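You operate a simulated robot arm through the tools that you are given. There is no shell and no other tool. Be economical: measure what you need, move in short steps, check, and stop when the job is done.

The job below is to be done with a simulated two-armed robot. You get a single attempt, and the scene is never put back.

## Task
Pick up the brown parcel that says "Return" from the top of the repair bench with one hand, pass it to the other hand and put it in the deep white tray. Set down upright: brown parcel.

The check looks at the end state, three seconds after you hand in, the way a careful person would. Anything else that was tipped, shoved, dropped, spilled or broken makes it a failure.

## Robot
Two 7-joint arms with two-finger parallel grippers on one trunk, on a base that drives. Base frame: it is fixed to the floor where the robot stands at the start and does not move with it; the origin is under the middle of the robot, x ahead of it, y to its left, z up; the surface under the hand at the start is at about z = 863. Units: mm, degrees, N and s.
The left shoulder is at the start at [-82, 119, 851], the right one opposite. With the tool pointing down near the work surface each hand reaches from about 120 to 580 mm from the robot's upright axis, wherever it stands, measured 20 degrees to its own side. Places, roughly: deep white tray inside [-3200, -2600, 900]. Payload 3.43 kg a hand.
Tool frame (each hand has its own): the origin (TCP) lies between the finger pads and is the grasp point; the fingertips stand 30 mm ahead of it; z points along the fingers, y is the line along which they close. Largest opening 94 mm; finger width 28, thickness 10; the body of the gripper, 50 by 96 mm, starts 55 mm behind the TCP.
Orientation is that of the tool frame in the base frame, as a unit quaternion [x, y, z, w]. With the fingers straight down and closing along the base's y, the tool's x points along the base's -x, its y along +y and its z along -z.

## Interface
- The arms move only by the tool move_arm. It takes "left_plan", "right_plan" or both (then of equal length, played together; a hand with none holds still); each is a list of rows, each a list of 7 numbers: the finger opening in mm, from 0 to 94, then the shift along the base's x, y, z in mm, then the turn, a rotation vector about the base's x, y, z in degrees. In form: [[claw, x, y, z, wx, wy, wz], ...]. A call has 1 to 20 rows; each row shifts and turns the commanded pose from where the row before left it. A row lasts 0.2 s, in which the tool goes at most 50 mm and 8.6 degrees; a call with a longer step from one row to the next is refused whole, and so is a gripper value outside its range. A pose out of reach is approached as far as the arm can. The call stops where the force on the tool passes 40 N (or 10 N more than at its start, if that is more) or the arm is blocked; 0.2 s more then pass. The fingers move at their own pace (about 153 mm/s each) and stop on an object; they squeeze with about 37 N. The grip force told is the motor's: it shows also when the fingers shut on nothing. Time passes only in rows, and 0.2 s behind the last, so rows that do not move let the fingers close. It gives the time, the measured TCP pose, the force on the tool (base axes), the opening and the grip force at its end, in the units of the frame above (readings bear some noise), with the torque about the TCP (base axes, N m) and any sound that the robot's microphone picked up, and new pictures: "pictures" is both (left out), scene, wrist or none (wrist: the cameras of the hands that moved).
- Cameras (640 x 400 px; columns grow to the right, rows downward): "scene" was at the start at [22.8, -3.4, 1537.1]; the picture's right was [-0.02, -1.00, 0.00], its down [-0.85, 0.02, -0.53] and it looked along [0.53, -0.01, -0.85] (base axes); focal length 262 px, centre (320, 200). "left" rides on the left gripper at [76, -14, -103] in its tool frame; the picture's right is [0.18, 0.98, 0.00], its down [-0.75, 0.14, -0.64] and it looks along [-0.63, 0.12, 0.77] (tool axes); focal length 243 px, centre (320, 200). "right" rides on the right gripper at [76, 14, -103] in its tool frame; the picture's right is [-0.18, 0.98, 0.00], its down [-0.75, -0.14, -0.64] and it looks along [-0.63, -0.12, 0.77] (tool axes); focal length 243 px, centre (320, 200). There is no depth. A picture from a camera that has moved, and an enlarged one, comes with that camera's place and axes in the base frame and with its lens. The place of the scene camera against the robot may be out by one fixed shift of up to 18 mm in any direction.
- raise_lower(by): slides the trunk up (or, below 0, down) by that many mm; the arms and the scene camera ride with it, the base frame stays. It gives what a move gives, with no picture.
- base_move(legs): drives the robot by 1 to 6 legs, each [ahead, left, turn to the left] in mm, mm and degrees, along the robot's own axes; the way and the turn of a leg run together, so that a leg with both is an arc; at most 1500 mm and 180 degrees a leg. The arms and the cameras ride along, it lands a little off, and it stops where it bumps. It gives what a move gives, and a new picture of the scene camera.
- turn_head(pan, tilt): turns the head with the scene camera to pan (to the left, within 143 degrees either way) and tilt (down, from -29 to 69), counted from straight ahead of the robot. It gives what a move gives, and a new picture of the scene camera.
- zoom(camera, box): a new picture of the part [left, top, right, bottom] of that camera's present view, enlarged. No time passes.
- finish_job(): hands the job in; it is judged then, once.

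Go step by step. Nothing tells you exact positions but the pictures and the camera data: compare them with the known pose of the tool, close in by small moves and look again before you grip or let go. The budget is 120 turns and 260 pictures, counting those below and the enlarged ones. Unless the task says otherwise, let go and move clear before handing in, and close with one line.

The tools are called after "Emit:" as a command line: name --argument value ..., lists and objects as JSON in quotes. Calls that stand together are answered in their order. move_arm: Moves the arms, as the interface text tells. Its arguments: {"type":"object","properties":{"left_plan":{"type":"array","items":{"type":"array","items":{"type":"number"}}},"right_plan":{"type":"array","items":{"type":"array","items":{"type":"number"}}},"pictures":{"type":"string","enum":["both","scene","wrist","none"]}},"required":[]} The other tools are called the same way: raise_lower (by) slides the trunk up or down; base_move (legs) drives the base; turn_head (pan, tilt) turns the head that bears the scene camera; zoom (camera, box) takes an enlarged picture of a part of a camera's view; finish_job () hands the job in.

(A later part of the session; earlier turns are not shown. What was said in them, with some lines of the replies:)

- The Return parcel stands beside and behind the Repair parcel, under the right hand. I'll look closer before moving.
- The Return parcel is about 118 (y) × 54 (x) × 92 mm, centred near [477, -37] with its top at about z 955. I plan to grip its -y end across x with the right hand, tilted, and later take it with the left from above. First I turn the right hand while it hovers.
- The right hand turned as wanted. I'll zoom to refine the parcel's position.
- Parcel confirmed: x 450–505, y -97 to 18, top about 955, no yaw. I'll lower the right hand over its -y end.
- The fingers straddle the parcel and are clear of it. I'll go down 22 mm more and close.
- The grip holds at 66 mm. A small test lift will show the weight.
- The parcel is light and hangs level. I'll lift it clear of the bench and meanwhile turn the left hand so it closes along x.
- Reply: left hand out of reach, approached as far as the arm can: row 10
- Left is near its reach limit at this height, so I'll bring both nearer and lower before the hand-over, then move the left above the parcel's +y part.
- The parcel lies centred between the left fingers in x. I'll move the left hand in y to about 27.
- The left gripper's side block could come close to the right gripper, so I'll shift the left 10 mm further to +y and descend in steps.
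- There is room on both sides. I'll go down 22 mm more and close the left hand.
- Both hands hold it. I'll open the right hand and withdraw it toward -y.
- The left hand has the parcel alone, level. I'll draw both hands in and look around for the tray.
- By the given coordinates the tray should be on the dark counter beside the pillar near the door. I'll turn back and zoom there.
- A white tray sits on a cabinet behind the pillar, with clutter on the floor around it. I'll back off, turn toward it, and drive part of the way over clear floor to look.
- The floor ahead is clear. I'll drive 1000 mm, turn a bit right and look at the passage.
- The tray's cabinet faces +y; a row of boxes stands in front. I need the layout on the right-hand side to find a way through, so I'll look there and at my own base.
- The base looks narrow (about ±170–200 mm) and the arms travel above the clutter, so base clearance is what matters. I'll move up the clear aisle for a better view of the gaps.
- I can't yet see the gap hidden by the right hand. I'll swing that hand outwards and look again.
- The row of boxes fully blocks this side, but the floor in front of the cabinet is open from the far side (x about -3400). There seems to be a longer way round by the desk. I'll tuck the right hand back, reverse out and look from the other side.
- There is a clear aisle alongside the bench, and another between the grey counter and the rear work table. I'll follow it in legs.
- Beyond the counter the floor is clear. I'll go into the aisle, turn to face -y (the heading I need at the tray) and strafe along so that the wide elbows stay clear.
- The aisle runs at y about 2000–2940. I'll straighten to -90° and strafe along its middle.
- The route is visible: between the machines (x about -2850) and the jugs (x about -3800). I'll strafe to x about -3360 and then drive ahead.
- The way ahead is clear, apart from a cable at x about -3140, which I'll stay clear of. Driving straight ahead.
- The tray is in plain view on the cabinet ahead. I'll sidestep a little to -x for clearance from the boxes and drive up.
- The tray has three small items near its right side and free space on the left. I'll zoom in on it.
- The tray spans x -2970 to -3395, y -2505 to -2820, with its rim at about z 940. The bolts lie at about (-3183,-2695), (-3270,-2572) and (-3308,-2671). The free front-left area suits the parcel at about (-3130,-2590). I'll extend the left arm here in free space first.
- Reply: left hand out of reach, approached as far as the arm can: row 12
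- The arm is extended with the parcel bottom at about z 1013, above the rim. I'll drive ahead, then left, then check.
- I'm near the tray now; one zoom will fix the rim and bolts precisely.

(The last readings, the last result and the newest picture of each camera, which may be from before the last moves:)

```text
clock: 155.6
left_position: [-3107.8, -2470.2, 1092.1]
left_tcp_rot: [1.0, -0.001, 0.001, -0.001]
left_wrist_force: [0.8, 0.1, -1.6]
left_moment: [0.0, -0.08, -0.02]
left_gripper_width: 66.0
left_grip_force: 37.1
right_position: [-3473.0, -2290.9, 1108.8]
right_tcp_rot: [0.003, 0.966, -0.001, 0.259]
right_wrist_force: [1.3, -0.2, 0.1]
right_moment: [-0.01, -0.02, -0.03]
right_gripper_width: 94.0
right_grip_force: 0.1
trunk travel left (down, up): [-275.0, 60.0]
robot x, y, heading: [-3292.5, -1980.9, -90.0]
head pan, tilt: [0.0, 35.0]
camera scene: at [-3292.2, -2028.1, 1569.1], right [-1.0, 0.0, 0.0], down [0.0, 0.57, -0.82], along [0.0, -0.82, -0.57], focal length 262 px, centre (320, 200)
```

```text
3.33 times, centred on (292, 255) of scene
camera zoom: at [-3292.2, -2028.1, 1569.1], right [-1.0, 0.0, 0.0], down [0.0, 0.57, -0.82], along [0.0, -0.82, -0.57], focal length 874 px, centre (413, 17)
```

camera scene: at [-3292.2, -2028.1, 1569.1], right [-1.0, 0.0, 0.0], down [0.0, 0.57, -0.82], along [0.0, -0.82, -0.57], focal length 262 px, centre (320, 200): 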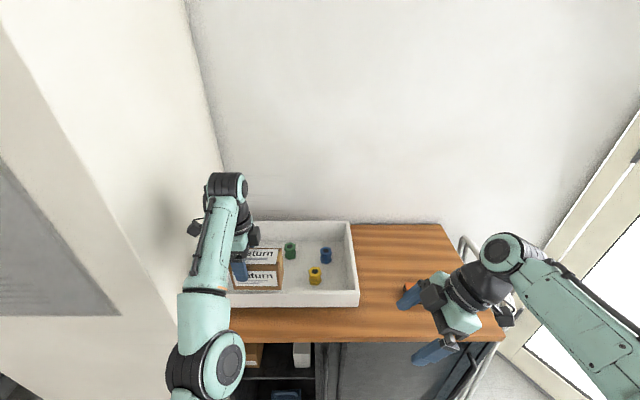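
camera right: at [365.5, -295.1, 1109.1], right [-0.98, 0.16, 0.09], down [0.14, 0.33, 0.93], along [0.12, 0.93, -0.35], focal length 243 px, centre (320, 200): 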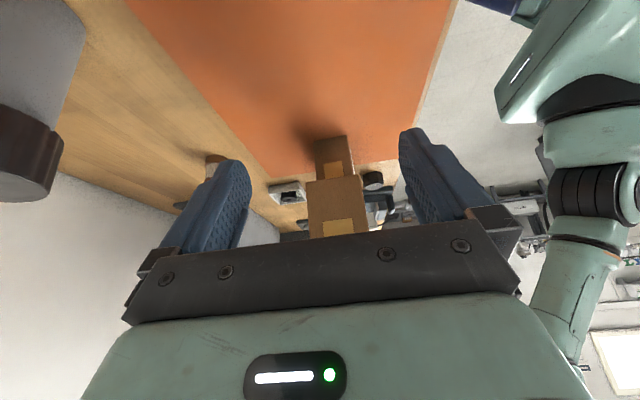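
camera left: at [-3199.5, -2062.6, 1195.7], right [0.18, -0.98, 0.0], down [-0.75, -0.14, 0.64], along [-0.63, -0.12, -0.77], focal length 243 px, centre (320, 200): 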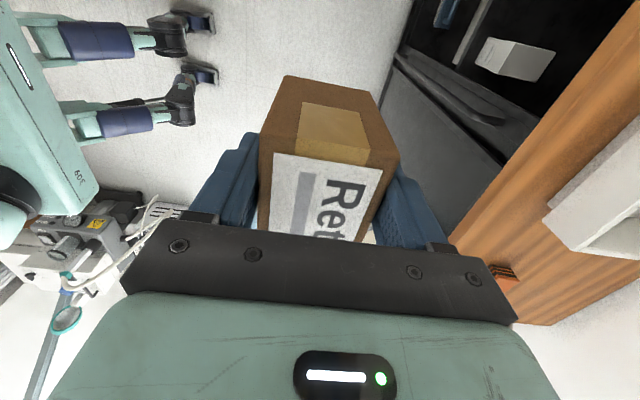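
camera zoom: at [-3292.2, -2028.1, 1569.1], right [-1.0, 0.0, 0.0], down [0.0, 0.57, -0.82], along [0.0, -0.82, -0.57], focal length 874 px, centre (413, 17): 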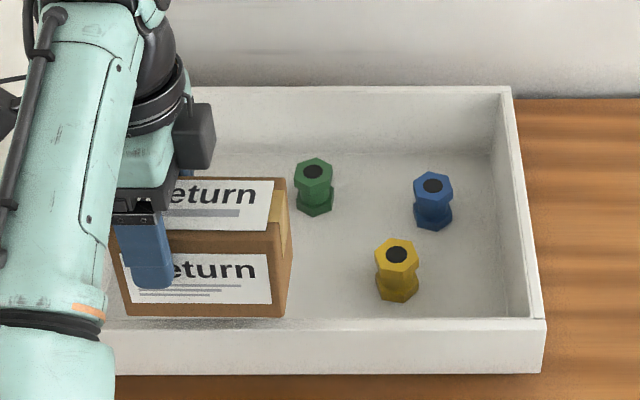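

The tray's inside is about x -3005 to -3385, y -2485 to -2750, with the rim nearer z 965. I'll aim for the TCP at (-3083,-2580), using a short base move.

Emit:
base_move --legs '[[105, 25, 0]]'

Emit:
zoom --camera "scene" --box '[180, 215, 404, 355]'

Emit:
zoom --camera "left" --box '[160, 0, 640, 300]'

```text
clock: 156.8
left_position: [-3083.9, -2574.5, 1091.4]
left_tcp_rot: [1.0, -0.002, 0.0, -0.001]
left_wrist_force: [-0.3, 0.5, -2.3]
left_moment: [0.03, -0.06, 0.01]
left_gripper_width: 66.0
left_grip_force: 37.2
right_position: [-3448.1, -2394.9, 1107.9]
right_tcp_rot: [0.002, 0.966, 0.0, 0.259]
right_wrist_force: [-0.7, -0.2, 0.3]
right_moment: [-0.01, 0.01, 0.0]
right_gripper_width: 94.2
right_grip_force: 0.1
trunk travel left (down, up): [-275.0, 60.0]
robot x, y, heading: [-3266.9, -2082.9, -90.5]
head pan, tilt: [0.0, 35.0]
camera scene: at [-3268.4, -2132.3, 1569.1], right [-1.0, 0.01, 0.0], down [0.0, 0.57, -0.82], along [0.0, -0.82, -0.57], focal length 262 px, centre (320, 200)
```

scene: 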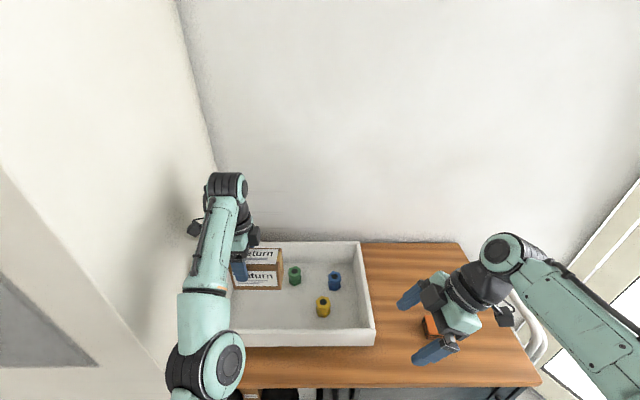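

```text
2.86 times, centred on (292, 285) of scene
camera zoom: at [-3268.4, -2132.3, 1569.1], right [-1.0, 0.01, 0.0], down [0.0, 0.57, -0.82], along [0.0, -0.82, -0.57], focal length 749 px, centre (400, -43)
```

zoom: 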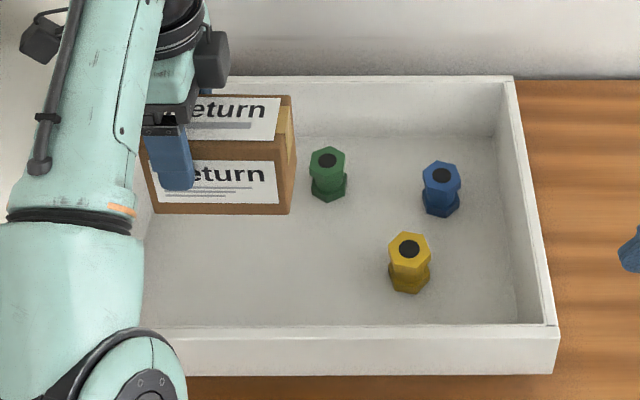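

```text
1.33 times, centred on (400, 150) of left
camera zoom: at [-3008.2, -2560.2, 1195.8], right [0.18, -0.98, 0.0], down [-0.75, -0.14, 0.64], along [-0.63, -0.11, -0.77], focal length 324 px, centre (213, 267)
```

zoom: 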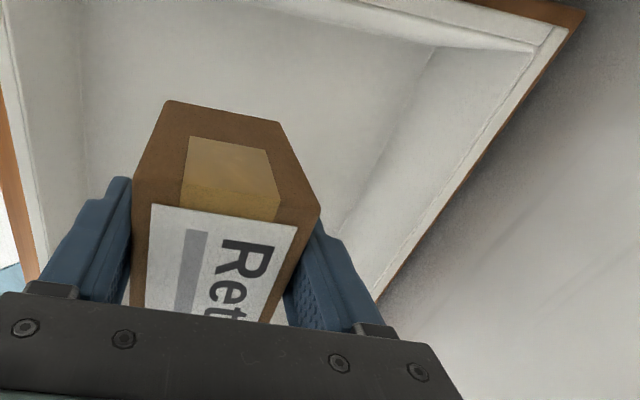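

The parcel is over the free area, clear of the bolts and the walls. I'll lower it by 90 mm and look.

Emit:
move_arm --left_plan '[[40, 0, 0, -15, 0, 0, 0], [40, 0, 0, -15, 0, 0, 0], [40, 0, 0, -15, 0, 0, 0], [40, 0, 0, -15, 0, 0, 0], [40, 0, 0, -15, 0, 0, 0], [40, 0, 0, -15, 0, 0, 0]]'

Emit:
zoom --camera "scene" --box '[180, 215, 404, 355]'

```text
clock: 158.2
left_position: [-3086.0, -2603.8, 1020.6]
left_tcp_rot: [1.0, -0.002, 0.0, -0.001]
left_wrist_force: [-1.1, -0.7, -3.3]
left_moment: [0.03, -0.06, -0.01]
left_gripper_width: 66.2
left_grip_force: 37.0
left hand out of reach, approached as far as the arm can: row 1, 2, 3, 4, 5, 6
right_position: [-3448.9, -2394.0, 1109.2]
right_tcp_rot: [0.003, 0.966, -0.001, 0.258]
right_wrist_force: [-0.2, -0.7, 0.5]
right_moment: [0.0, 0.0, 0.0]
right_gripper_width: 93.9
right_grip_force: 0.0
trunk travel left (down, up): [-275.0, 60.0]
robot x, y, heading: [-3267.2, -2085.7, -90.4]
head pan, tilt: [0.0, 35.0]
camera scene: at [-3268.5, -2132.4, 1569.1], right [-1.0, 0.0, 0.0], down [0.0, 0.57, -0.82], along [0.0, -0.82, -0.57], focal length 262 px, centre (320, 200)
camera left: at [-3009.8, -2590.9, 1125.3], right [0.18, -0.98, 0.0], down [-0.75, -0.14, 0.64], along [-0.63, -0.11, -0.77], focal length 243 px, centre (320, 200)
```

scene: 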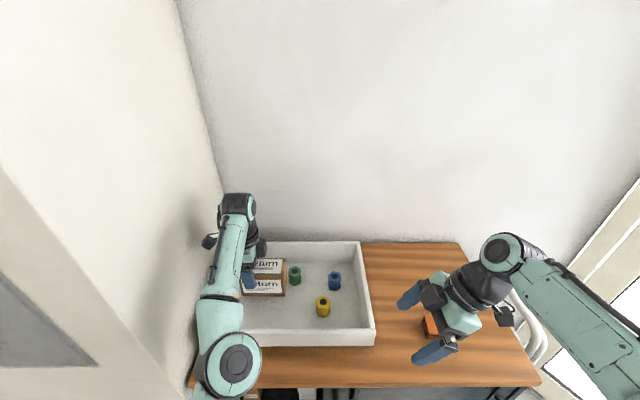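
left: 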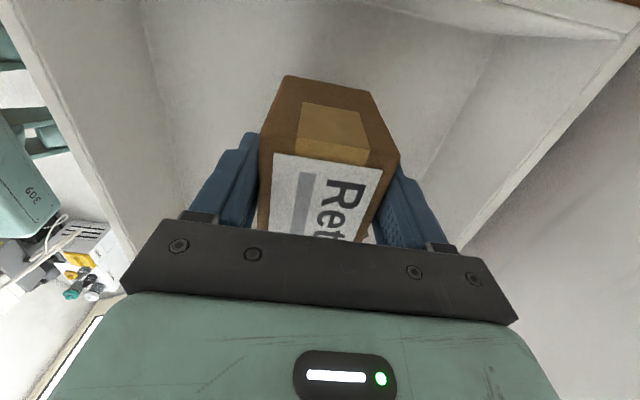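

```text
2.86 times, centred on (292, 285) of scene
camera zoom: at [-3268.5, -2132.4, 1569.1], right [-1.0, 0.0, 0.0], down [0.0, 0.57, -0.82], along [0.0, -0.82, -0.57], focal length 749 px, centre (400, -43)
```

zoom: 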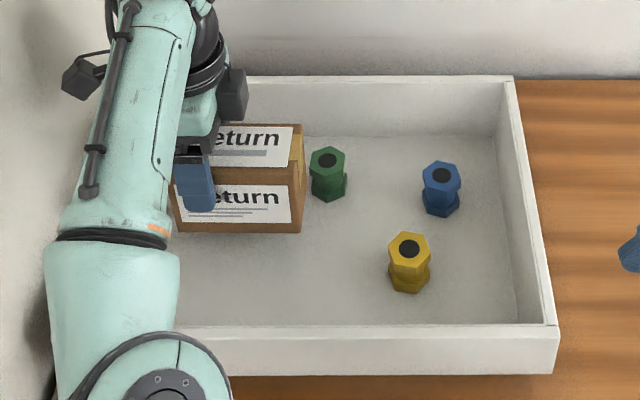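

The commanded pose had been past reach, so the hand crept forward, to y -2604. I'll bring it back +y by arm and check before lowering further.

Emit:
move_arm --left_plan '[[40, 2, 15, 0, 0, 0, 0], [40, 2, 15, 0, 0, 0, 0], [40, 0, 0, 0, 0, 0, 0]]' --pictures "none"

```text
clock: 158.9
left_position: [-3081.3, -2601.8, 1029.8]
left_tcp_rot: [1.0, -0.002, 0.0, -0.003]
left_wrist_force: [0.7, -0.6, -1.2]
left_moment: [-0.01, -0.08, -0.02]
left_gripper_width: 65.9
left_grip_force: 36.6
left hand out of reach, approached as far as the arm can: row 1, 2
right_position: [-3448.7, -2396.1, 1107.9]
right_tcp_rot: [0.003, 0.966, 0.0, 0.259]
right_wrist_force: [-0.1, -0.6, -0.3]
right_moment: [0.01, 0.01, 0.01]
right_gripper_width: 93.8
right_grip_force: 0.1
trunk travel left (down, up): [-275.0, 60.0]
robot x, y, heading: [-3265.8, -2085.4, -90.4]
head pan, tilt: [0.0, 35.0]
```

Emit:
move_arm --left_plan '[[40, 0, 14, 0, 0, 0, 0], [40, 0, 14, 0, 0, 0, 0], [40, 0, 0, 0, 0, 0, 0]]' --pictures "none"

```text
clock: 159.8
left_position: [-3081.0, -2596.7, 1041.4]
left_tcp_rot: [1.0, -0.003, -0.001, -0.001]
left_wrist_force: [-0.2, 0.4, -2.8]
left_moment: [0.01, -0.06, 0.01]
left_gripper_width: 66.0
left_grip_force: 37.7
left hand out of reach, approached as far as the arm can: row 1, 2
right_position: [-3448.8, -2395.0, 1109.4]
right_tcp_rot: [0.002, 0.966, -0.001, 0.259]
right_wrist_force: [0.2, 0.5, -0.3]
right_moment: [0.03, 0.0, -0.02]
right_gripper_width: 94.2
right_grip_force: 0.0
trunk travel left (down, up): [-275.0, 60.0]
robot x, y, heading: [-3269.4, -2087.6, -90.7]
head pan, tilt: [0.0, 35.0]
```

Emit:
move_arm --left_plan '[[40, 0, 15, 0, 0, 0, 0], [40, 0, 15, 0, 0, 0, 0], [40, 0, 15, 0, 0, 0, 0], [40, 0, 15, 0, 0, 0, 0], [40, 0, 0, 0, 0, 0, 0]]' --pictures "none"

```text
clock: 160.9
left_position: [-3080.9, -2588.3, 1059.1]
left_tcp_rot: [1.0, -0.002, 0.001, -0.001]
left_wrist_force: [-0.8, 0.5, -2.8]
left_moment: [0.01, -0.06, 0.0]
left_gripper_width: 65.9
left_grip_force: 36.8
left hand out of reach, approached as far as the arm can: row 1, 2, 3, 4
right_position: [-3448.4, -2394.1, 1109.8]
right_tcp_rot: [0.002, 0.966, 0.0, 0.258]
right_wrist_force: [-0.3, -0.8, -0.7]
right_moment: [0.01, 0.02, -0.01]
right_gripper_width: 94.0
right_grip_force: 0.2
trunk travel left (down, up): [-275.0, 60.0]
robot x, y, heading: [-3268.4, -2087.3, -90.3]
head pan, tilt: [0.0, 35.0]
```

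The elbow seems locked straight at its reach limit, so arm shifts slide on an arc. I can do the rest with the base and trunk. First a test that holding still is stable.

Emit:
move_arm --left_plan '[[40, 0, 0, 0, 0, 0, 0], [40, 0, 0, 0, 0, 0, 0], [40, 0, 0, 0, 0, 0, 0]]' --pictures "none"

Emit:
base_move --legs '[[-22, 0, 0]]'

Emit:
raise_lower --by -50

```text
clock: 161.8
left_position: [-3081.7, -2587.5, 1057.7]
left_tcp_rot: [1.0, -0.002, -0.001, -0.002]
left_wrist_force: [0.0, 0.4, -3.6]
left_moment: [-0.06, -0.06, 0.03]
left_gripper_width: 65.9
left_grip_force: 36.8
right_position: [-3448.8, -2394.5, 1109.7]
right_tcp_rot: [0.003, 0.966, -0.001, 0.259]
right_wrist_force: [-1.1, -0.5, 0.8]
right_moment: [-0.02, -0.02, 0.06]
right_gripper_width: 94.0
right_grip_force: 0.0
trunk travel left (down, up): [-275.0, 60.0]
robot x, y, heading: [-3263.8, -2084.4, -90.4]
head pan, tilt: [0.0, 35.0]
```

```text
clock: 162.6
left_position: [-3081.4, -2565.9, 1058.1]
left_tcp_rot: [1.0, -0.003, 0.0, -0.002]
left_wrist_force: [0.0, 0.2, -2.5]
left_moment: [-0.03, -0.08, 0.0]
left_gripper_width: 65.9
left_grip_force: 37.0
right_position: [-3448.7, -2375.0, 1109.7]
right_tcp_rot: [0.003, 0.966, 0.0, 0.26]
right_wrist_force: [0.0, 0.7, 1.4]
right_moment: [0.0, 0.02, 0.03]
right_gripper_width: 94.0
right_grip_force: 0.0
trunk travel left (down, up): [-275.0, 60.0]
robot x, y, heading: [-3268.3, -2064.9, -89.9]
head pan, tilt: [0.0, 35.0]
camera scene: at [-3268.4, -2111.2, 1569.2], right [-1.0, 0.01, 0.0], down [0.0, 0.57, -0.82], along [0.0, -0.82, -0.57], focal length 262 px, centre (320, 200)
```

scene: 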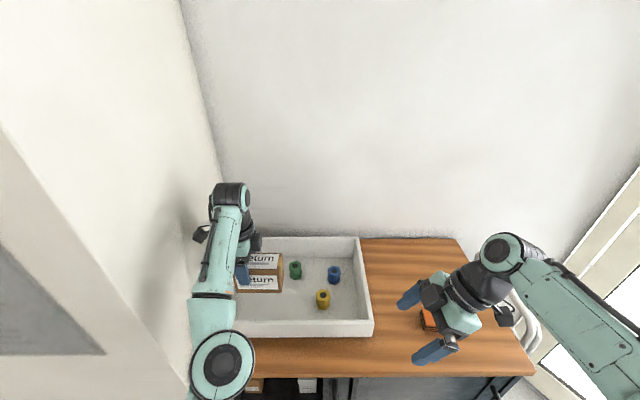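

```text
clock: 163.5
left_position: [-3081.1, -2558.3, 996.5]
left_tcp_rot: [1.0, -0.002, 0.0, -0.011]
left_wrist_force: [-0.3, 0.5, -2.5]
left_moment: [0.0, -0.08, 0.0]
left_gripper_width: 66.1
left_grip_force: 36.8
right_position: [-3448.9, -2373.8, 1058.7]
right_tcp_rot: [0.002, 0.966, 0.0, 0.259]
right_wrist_force: [0.9, 0.3, 0.1]
right_moment: [0.0, 0.03, 0.03]
right_gripper_width: 93.7
right_grip_force: 0.0
trunk travel left (down, up): [-225.0, 110.0]
robot x, y, heading: [-3263.3, -2066.1, -90.0]
head pan, tilt: [0.0, 35.0]
```

The hand is now at z 996, with the parcel inside the tray walls. Let me check visually.

Emit:
move_arm --left_plan '[[40, 0, 0, -6, 0, 0, 0], [40, 0, 0, 0, 0, 0, 0]]'

Emit:
zoom --camera "scene" --box '[180, 185, 404, 325]'

```text
clock: 164.1
left_position: [-3081.1, -2557.2, 990.9]
left_tcp_rot: [1.0, -0.003, 0.0, -0.012]
left_wrist_force: [-0.3, -0.4, -2.5]
left_moment: [-0.01, -0.06, -0.03]
left_gripper_width: 66.6
left_grip_force: 38.1
right_position: [-3447.8, -2372.8, 1059.6]
right_tcp_rot: [0.003, 0.966, -0.001, 0.259]
right_wrist_force: [-0.4, 0.9, 0.3]
right_moment: [-0.02, 0.0, -0.01]
right_gripper_width: 94.0
right_grip_force: 0.0
trunk travel left (down, up): [-225.0, 110.0]
robot x, y, heading: [-3264.7, -2065.9, -90.4]
head pan, tilt: [0.0, 35.0]
camera scene: at [-3268.1, -2111.1, 1517.5], right [-1.0, 0.01, 0.0], down [0.0, 0.57, -0.82], along [0.0, -0.82, -0.57], focal length 262 px, centre (320, 200)
camera left: at [-3005.5, -2545.1, 1094.9], right [0.18, -0.98, -0.02], down [-0.75, -0.15, 0.64], along [-0.63, -0.1, -0.77], focal length 243 px, centre (320, 200)
```

scene: 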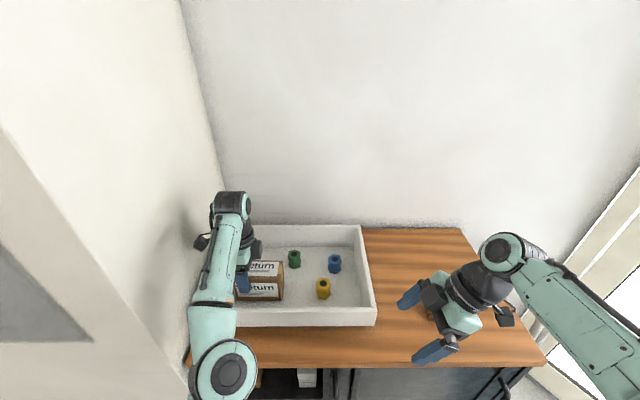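
left: 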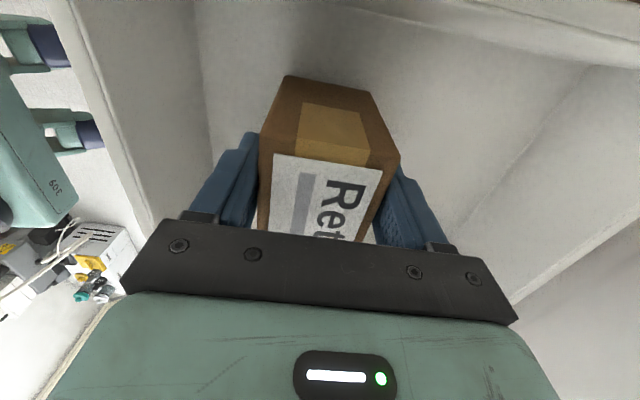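

```text
2.86 times, centred on (292, 255) of scene
camera zoom: at [-3268.1, -2111.1, 1517.5], right [-1.0, 0.01, 0.0], down [0.0, 0.57, -0.82], along [0.0, -0.82, -0.57], focal length 749 px, centre (400, 43)
```

zoom: 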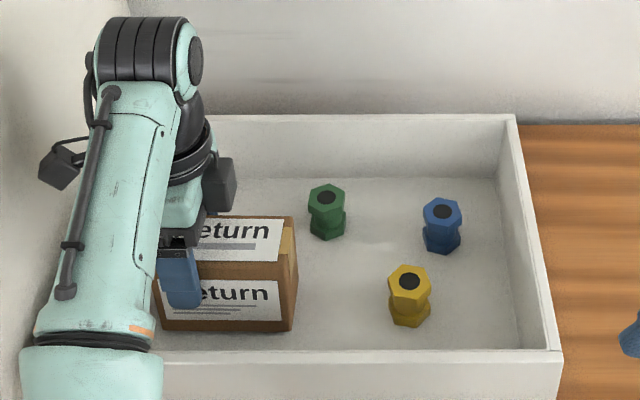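

The arm responds again and the parcel hangs level over the free spot. Lowering slowly.

Emit:
move_arm --left_plan '[[40, 0, 0, -5, 0, 0, 0], [40, 0, 0, -5, 0, 0, 0], [40, 0, 0, -4, 0, 0, 0], [40, 0, 0, 0, 0, 0, 0]]' --pictures "none"

Emit:
zoom --camera "scene" --box '[180, 185, 404, 325]'

```text
clock: 165.1
left_position: [-3080.5, -2557.4, 983.8]
left_tcp_rot: [1.0, -0.001, 0.0, -0.009]
left_wrist_force: [4.2, 12.3, 32.0]
left_moment: [-0.08, 0.03, -0.08]
left_gripper_width: 66.4
left_grip_force: 36.9
left hand out of reach, approached as far as the arm can: row 2
right_position: [-3448.6, -2370.1, 1061.0]
right_tcp_rot: [0.002, 0.966, -0.002, 0.258]
right_wrist_force: [0.1, 0.0, 0.7]
right_moment: [-0.04, -0.03, -0.02]
right_gripper_width: 93.9
right_grip_force: 0.0
trunk travel left (down, up): [-225.0, 110.0]
robot x, y, heading: [-3265.1, -2065.8, -90.3]
head pan, tilt: [0.0, 35.0]
```

```text
2.86 times, centred on (292, 255) of scene
camera zoom: at [-3268.6, -2106.4, 1517.8], right [-1.0, 0.0, 0.0], down [0.0, 0.57, -0.82], along [0.0, -0.82, -0.57], focal length 749 px, centre (400, 43)
```

zoom: 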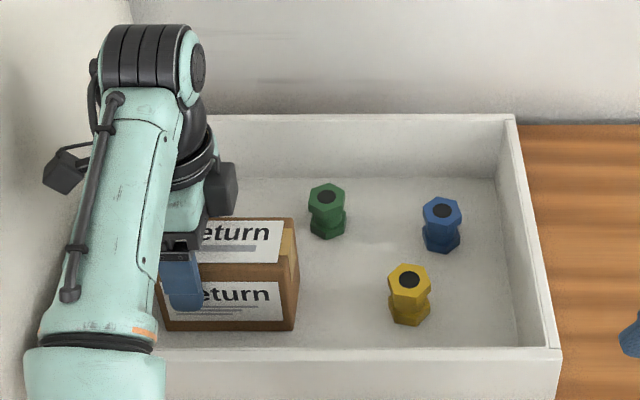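

It touched the tray floor (32 N up, bottom at about z 904). I'll ease off the push a little, then open the fingers moderately.

Emit:
move_arm --left_plan '[[40, 0, 0, 3, 0, 0, 0], [40, 0, 0, 3, 0, 0, 0], [40, 0, 0, 0, 0, 0, 0]]' --pictures "wrist"

```text
clock: 165.9
left_position: [-3080.8, -2559.4, 982.8]
left_tcp_rot: [1.0, -0.003, 0.0, -0.013]
left_wrist_force: [1.4, 2.4, 2.5]
left_moment: [-0.04, -0.17, 0.04]
left_gripper_width: 66.0
left_grip_force: 37.6
right_position: [-3448.3, -2372.6, 1059.5]
right_tcp_rot: [0.002, 0.966, -0.001, 0.259]
right_wrist_force: [-0.4, -0.4, -0.5]
right_moment: [0.03, 0.0, -0.03]
right_gripper_width: 94.0
right_grip_force: 0.0
trunk travel left (down, up): [-225.0, 110.0]
robot x, y, heading: [-3269.4, -2066.0, -90.1]
head pan, tilt: [0.0, 35.0]
camera left: at [-3005.5, -2548.5, 1087.4], right [0.18, -0.98, -0.02], down [-0.76, -0.15, 0.64], along [-0.63, -0.1, -0.77], focal length 243 px, centre (320, 200)
```

left: 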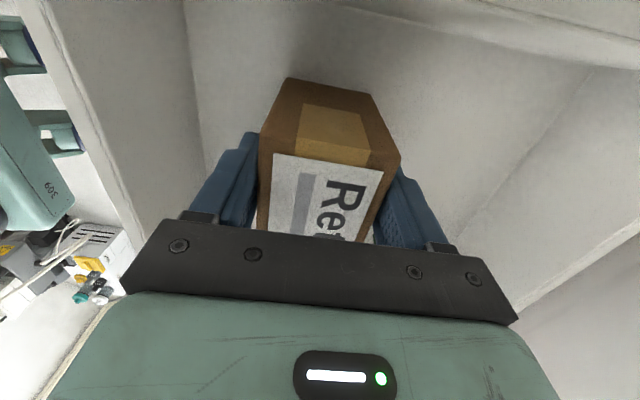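

The parcel rests on the tray floor with almost no load. I'll open the fingers a little past its width and check.

Emit:
move_arm --left_plan '[[72, 0, 0, 0, 0, 0, 0], [80, 0, 0, 0, 0, 0, 0], [80, 0, 0, 0, 0, 0, 0]]' --pictures "wrist"

Emit:
zoom --camera "scene" --box '[180, 185, 404, 325]'

```text
clock: 166.7
left_position: [-3079.5, -2559.4, 984.3]
left_tcp_rot: [1.0, -0.003, 0.0, -0.012]
left_wrist_force: [0.1, 0.4, 0.2]
left_moment: [-0.01, 0.0, 0.01]
left_gripper_width: 80.0
left_grip_force: 0.0
right_position: [-3447.9, -2373.3, 1058.5]
right_tcp_rot: [0.003, 0.966, -0.001, 0.258]
right_wrist_force: [-0.8, -0.2, 0.9]
right_moment: [0.04, 0.0, 0.0]
right_gripper_width: 93.9
right_grip_force: 0.1
trunk travel left (down, up): [-225.0, 110.0]
robot x, y, heading: [-3264.7, -2063.6, -90.2]
head pan, tilt: [0.0, 35.0]
camera left: at [-3004.9, -2548.3, 1088.5], right [0.18, -0.98, -0.02], down [-0.75, -0.15, 0.64], along [-0.63, -0.1, -0.77], focal length 243 px, centre (320, 200)
```

left: 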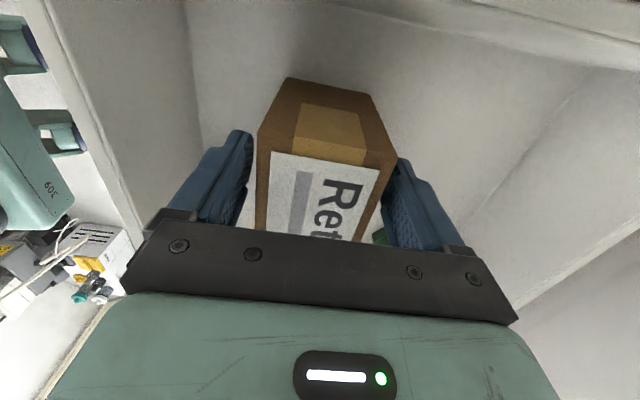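

```text
2.86 times, centred on (292, 255) of scene
camera zoom: at [-3268.5, -2111.0, 1517.5], right [-1.0, 0.01, 0.0], down [0.0, 0.57, -0.82], along [0.0, -0.82, -0.57], focal length 749 px, centre (400, 43)
```

zoom: 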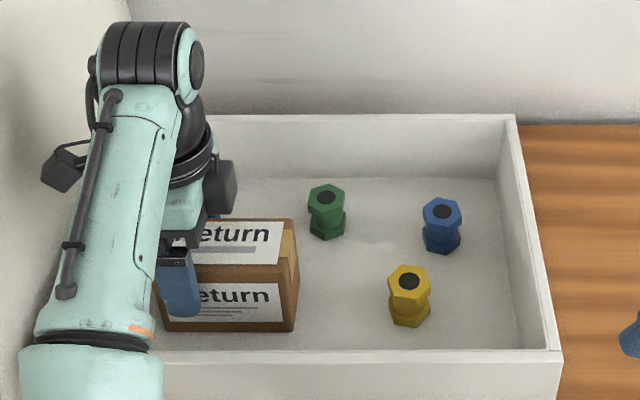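

It stands free. I'll withdraw straight up with the trunk.

Emit:
raise_lower --by 30

Emit:
raise_lower --by 75

Emit:
zoom --camera "scene" --box '[160, 185, 416, 345]'

```text
clock: 167.4
left_position: [-3082.1, -2563.3, 1020.7]
left_tcp_rot: [1.0, -0.002, 0.0, -0.008]
left_wrist_force: [0.1, -0.4, -0.2]
left_moment: [-0.03, 0.01, -0.02]
left_gripper_width: 79.9
left_grip_force: 0.2
right_position: [-3449.0, -2372.5, 1089.1]
right_tcp_rot: [0.002, 0.966, -0.001, 0.259]
right_wrist_force: [0.0, -0.1, 0.7]
right_moment: [0.01, 0.03, -0.02]
right_gripper_width: 94.0
right_grip_force: 0.1
trunk travel left (down, up): [-255.0, 80.0]
robot x, y, heading: [-3262.1, -2063.5, -90.2]
head pan, tilt: [0.0, 35.0]
```

```text
clock: 168.5
left_position: [-3082.2, -2600.1, 1145.5]
left_tcp_rot: [1.0, -0.003, -0.001, 0.03]
left_wrist_force: [-0.3, 0.1, 0.2]
left_moment: [0.0, 0.01, -0.01]
left_gripper_width: 80.0
left_grip_force: 0.0
right_position: [-3448.7, -2371.7, 1163.7]
right_tcp_rot: [0.002, 0.966, 0.0, 0.259]
right_wrist_force: [-0.1, 0.8, -0.5]
right_moment: [-0.01, -0.01, 0.0]
right_gripper_width: 94.1
right_grip_force: 0.1
trunk travel left (down, up): [-330.0, 5.0]
robot x, y, heading: [-3264.1, -2066.0, -90.5]
head pan, tilt: [0.0, 35.0]
```

```text
2.50 times, centred on (288, 265) of scene
camera zoom: at [-3268.4, -2108.6, 1628.0], right [-1.0, 0.01, 0.0], down [0.0, 0.57, -0.82], along [0.0, -0.82, -0.57], focal length 656 px, centre (400, 38)
```

zoom: 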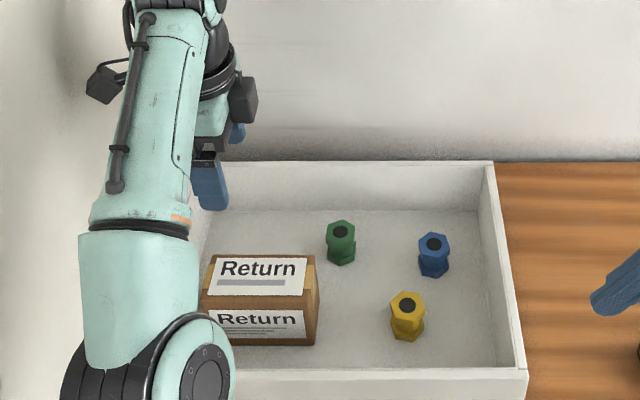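

The parcel stands upright in the tray and the bolts are untouched. I'll back the robot away and take a last look.

Emit:
base_move --legs '[[-200, -100, 0]]'

Emit:
zoom --camera "scene" --box '[160, 150, 416, 310]'

```text
clock: 170.2
left_position: [-3181.7, -2401.4, 1145.3]
left_tcp_rot: [1.0, -0.004, -0.001, 0.03]
left_wrist_force: [-0.6, 0.9, 0.4]
left_moment: [-0.01, -0.01, 0.03]
left_gripper_width: 79.8
left_grip_force: 0.1
right_position: [-3547.4, -2171.3, 1163.5]
right_tcp_rot: [0.004, 0.966, -0.001, 0.259]
right_wrist_force: [-0.1, -0.2, -0.3]
right_moment: [0.02, -0.02, 0.02]
right_gripper_width: 93.9
right_grip_force: 0.0
trunk travel left (down, up): [-330.0, 5.0]
robot x, y, heading: [-3365.0, -1859.0, -90.5]
head pan, tilt: [0.0, 35.0]
camera scene: at [-3367.8, -1908.2, 1628.2], right [-1.0, 0.01, 0.0], down [0.0, 0.57, -0.82], along [-0.01, -0.82, -0.57], focal length 262 px, centre (320, 200)
```

scene: 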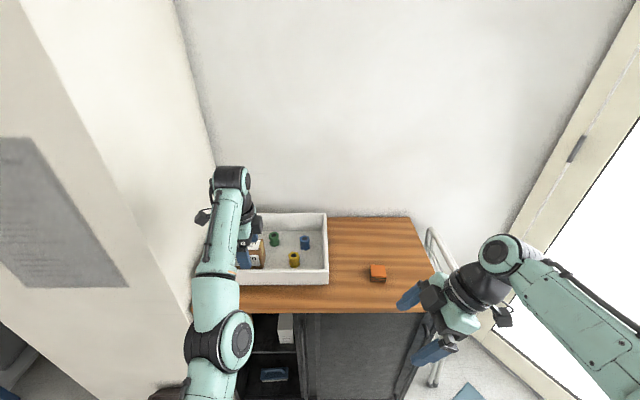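

```text
2.50 times, centred on (288, 230) of scene
camera zoom: at [-3367.8, -1908.2, 1628.2], right [-1.0, 0.01, 0.0], down [0.0, 0.57, -0.82], along [-0.01, -0.82, -0.57], focal length 656 px, centre (400, 125)
```

zoom: 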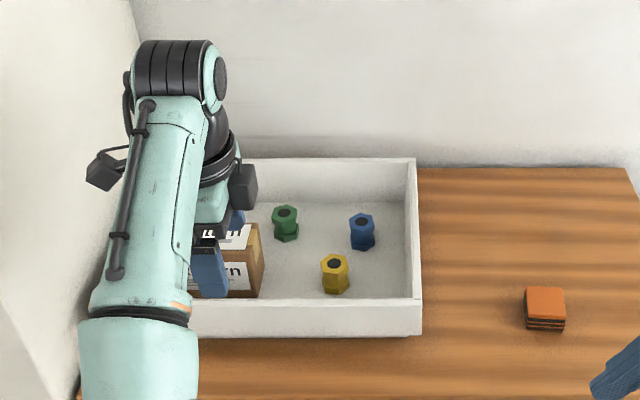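

The parcel stands in the tray, both hands are clear of it, and nothing else has moved, so I'm handing in.

Emit:
finish_job

```text
The job is handed in.
```

The brown "Return" parcel was picked up with the right hand, passed to the left, and set down upright in the deep white tray; nothing else looked disturbed in the last pictures.
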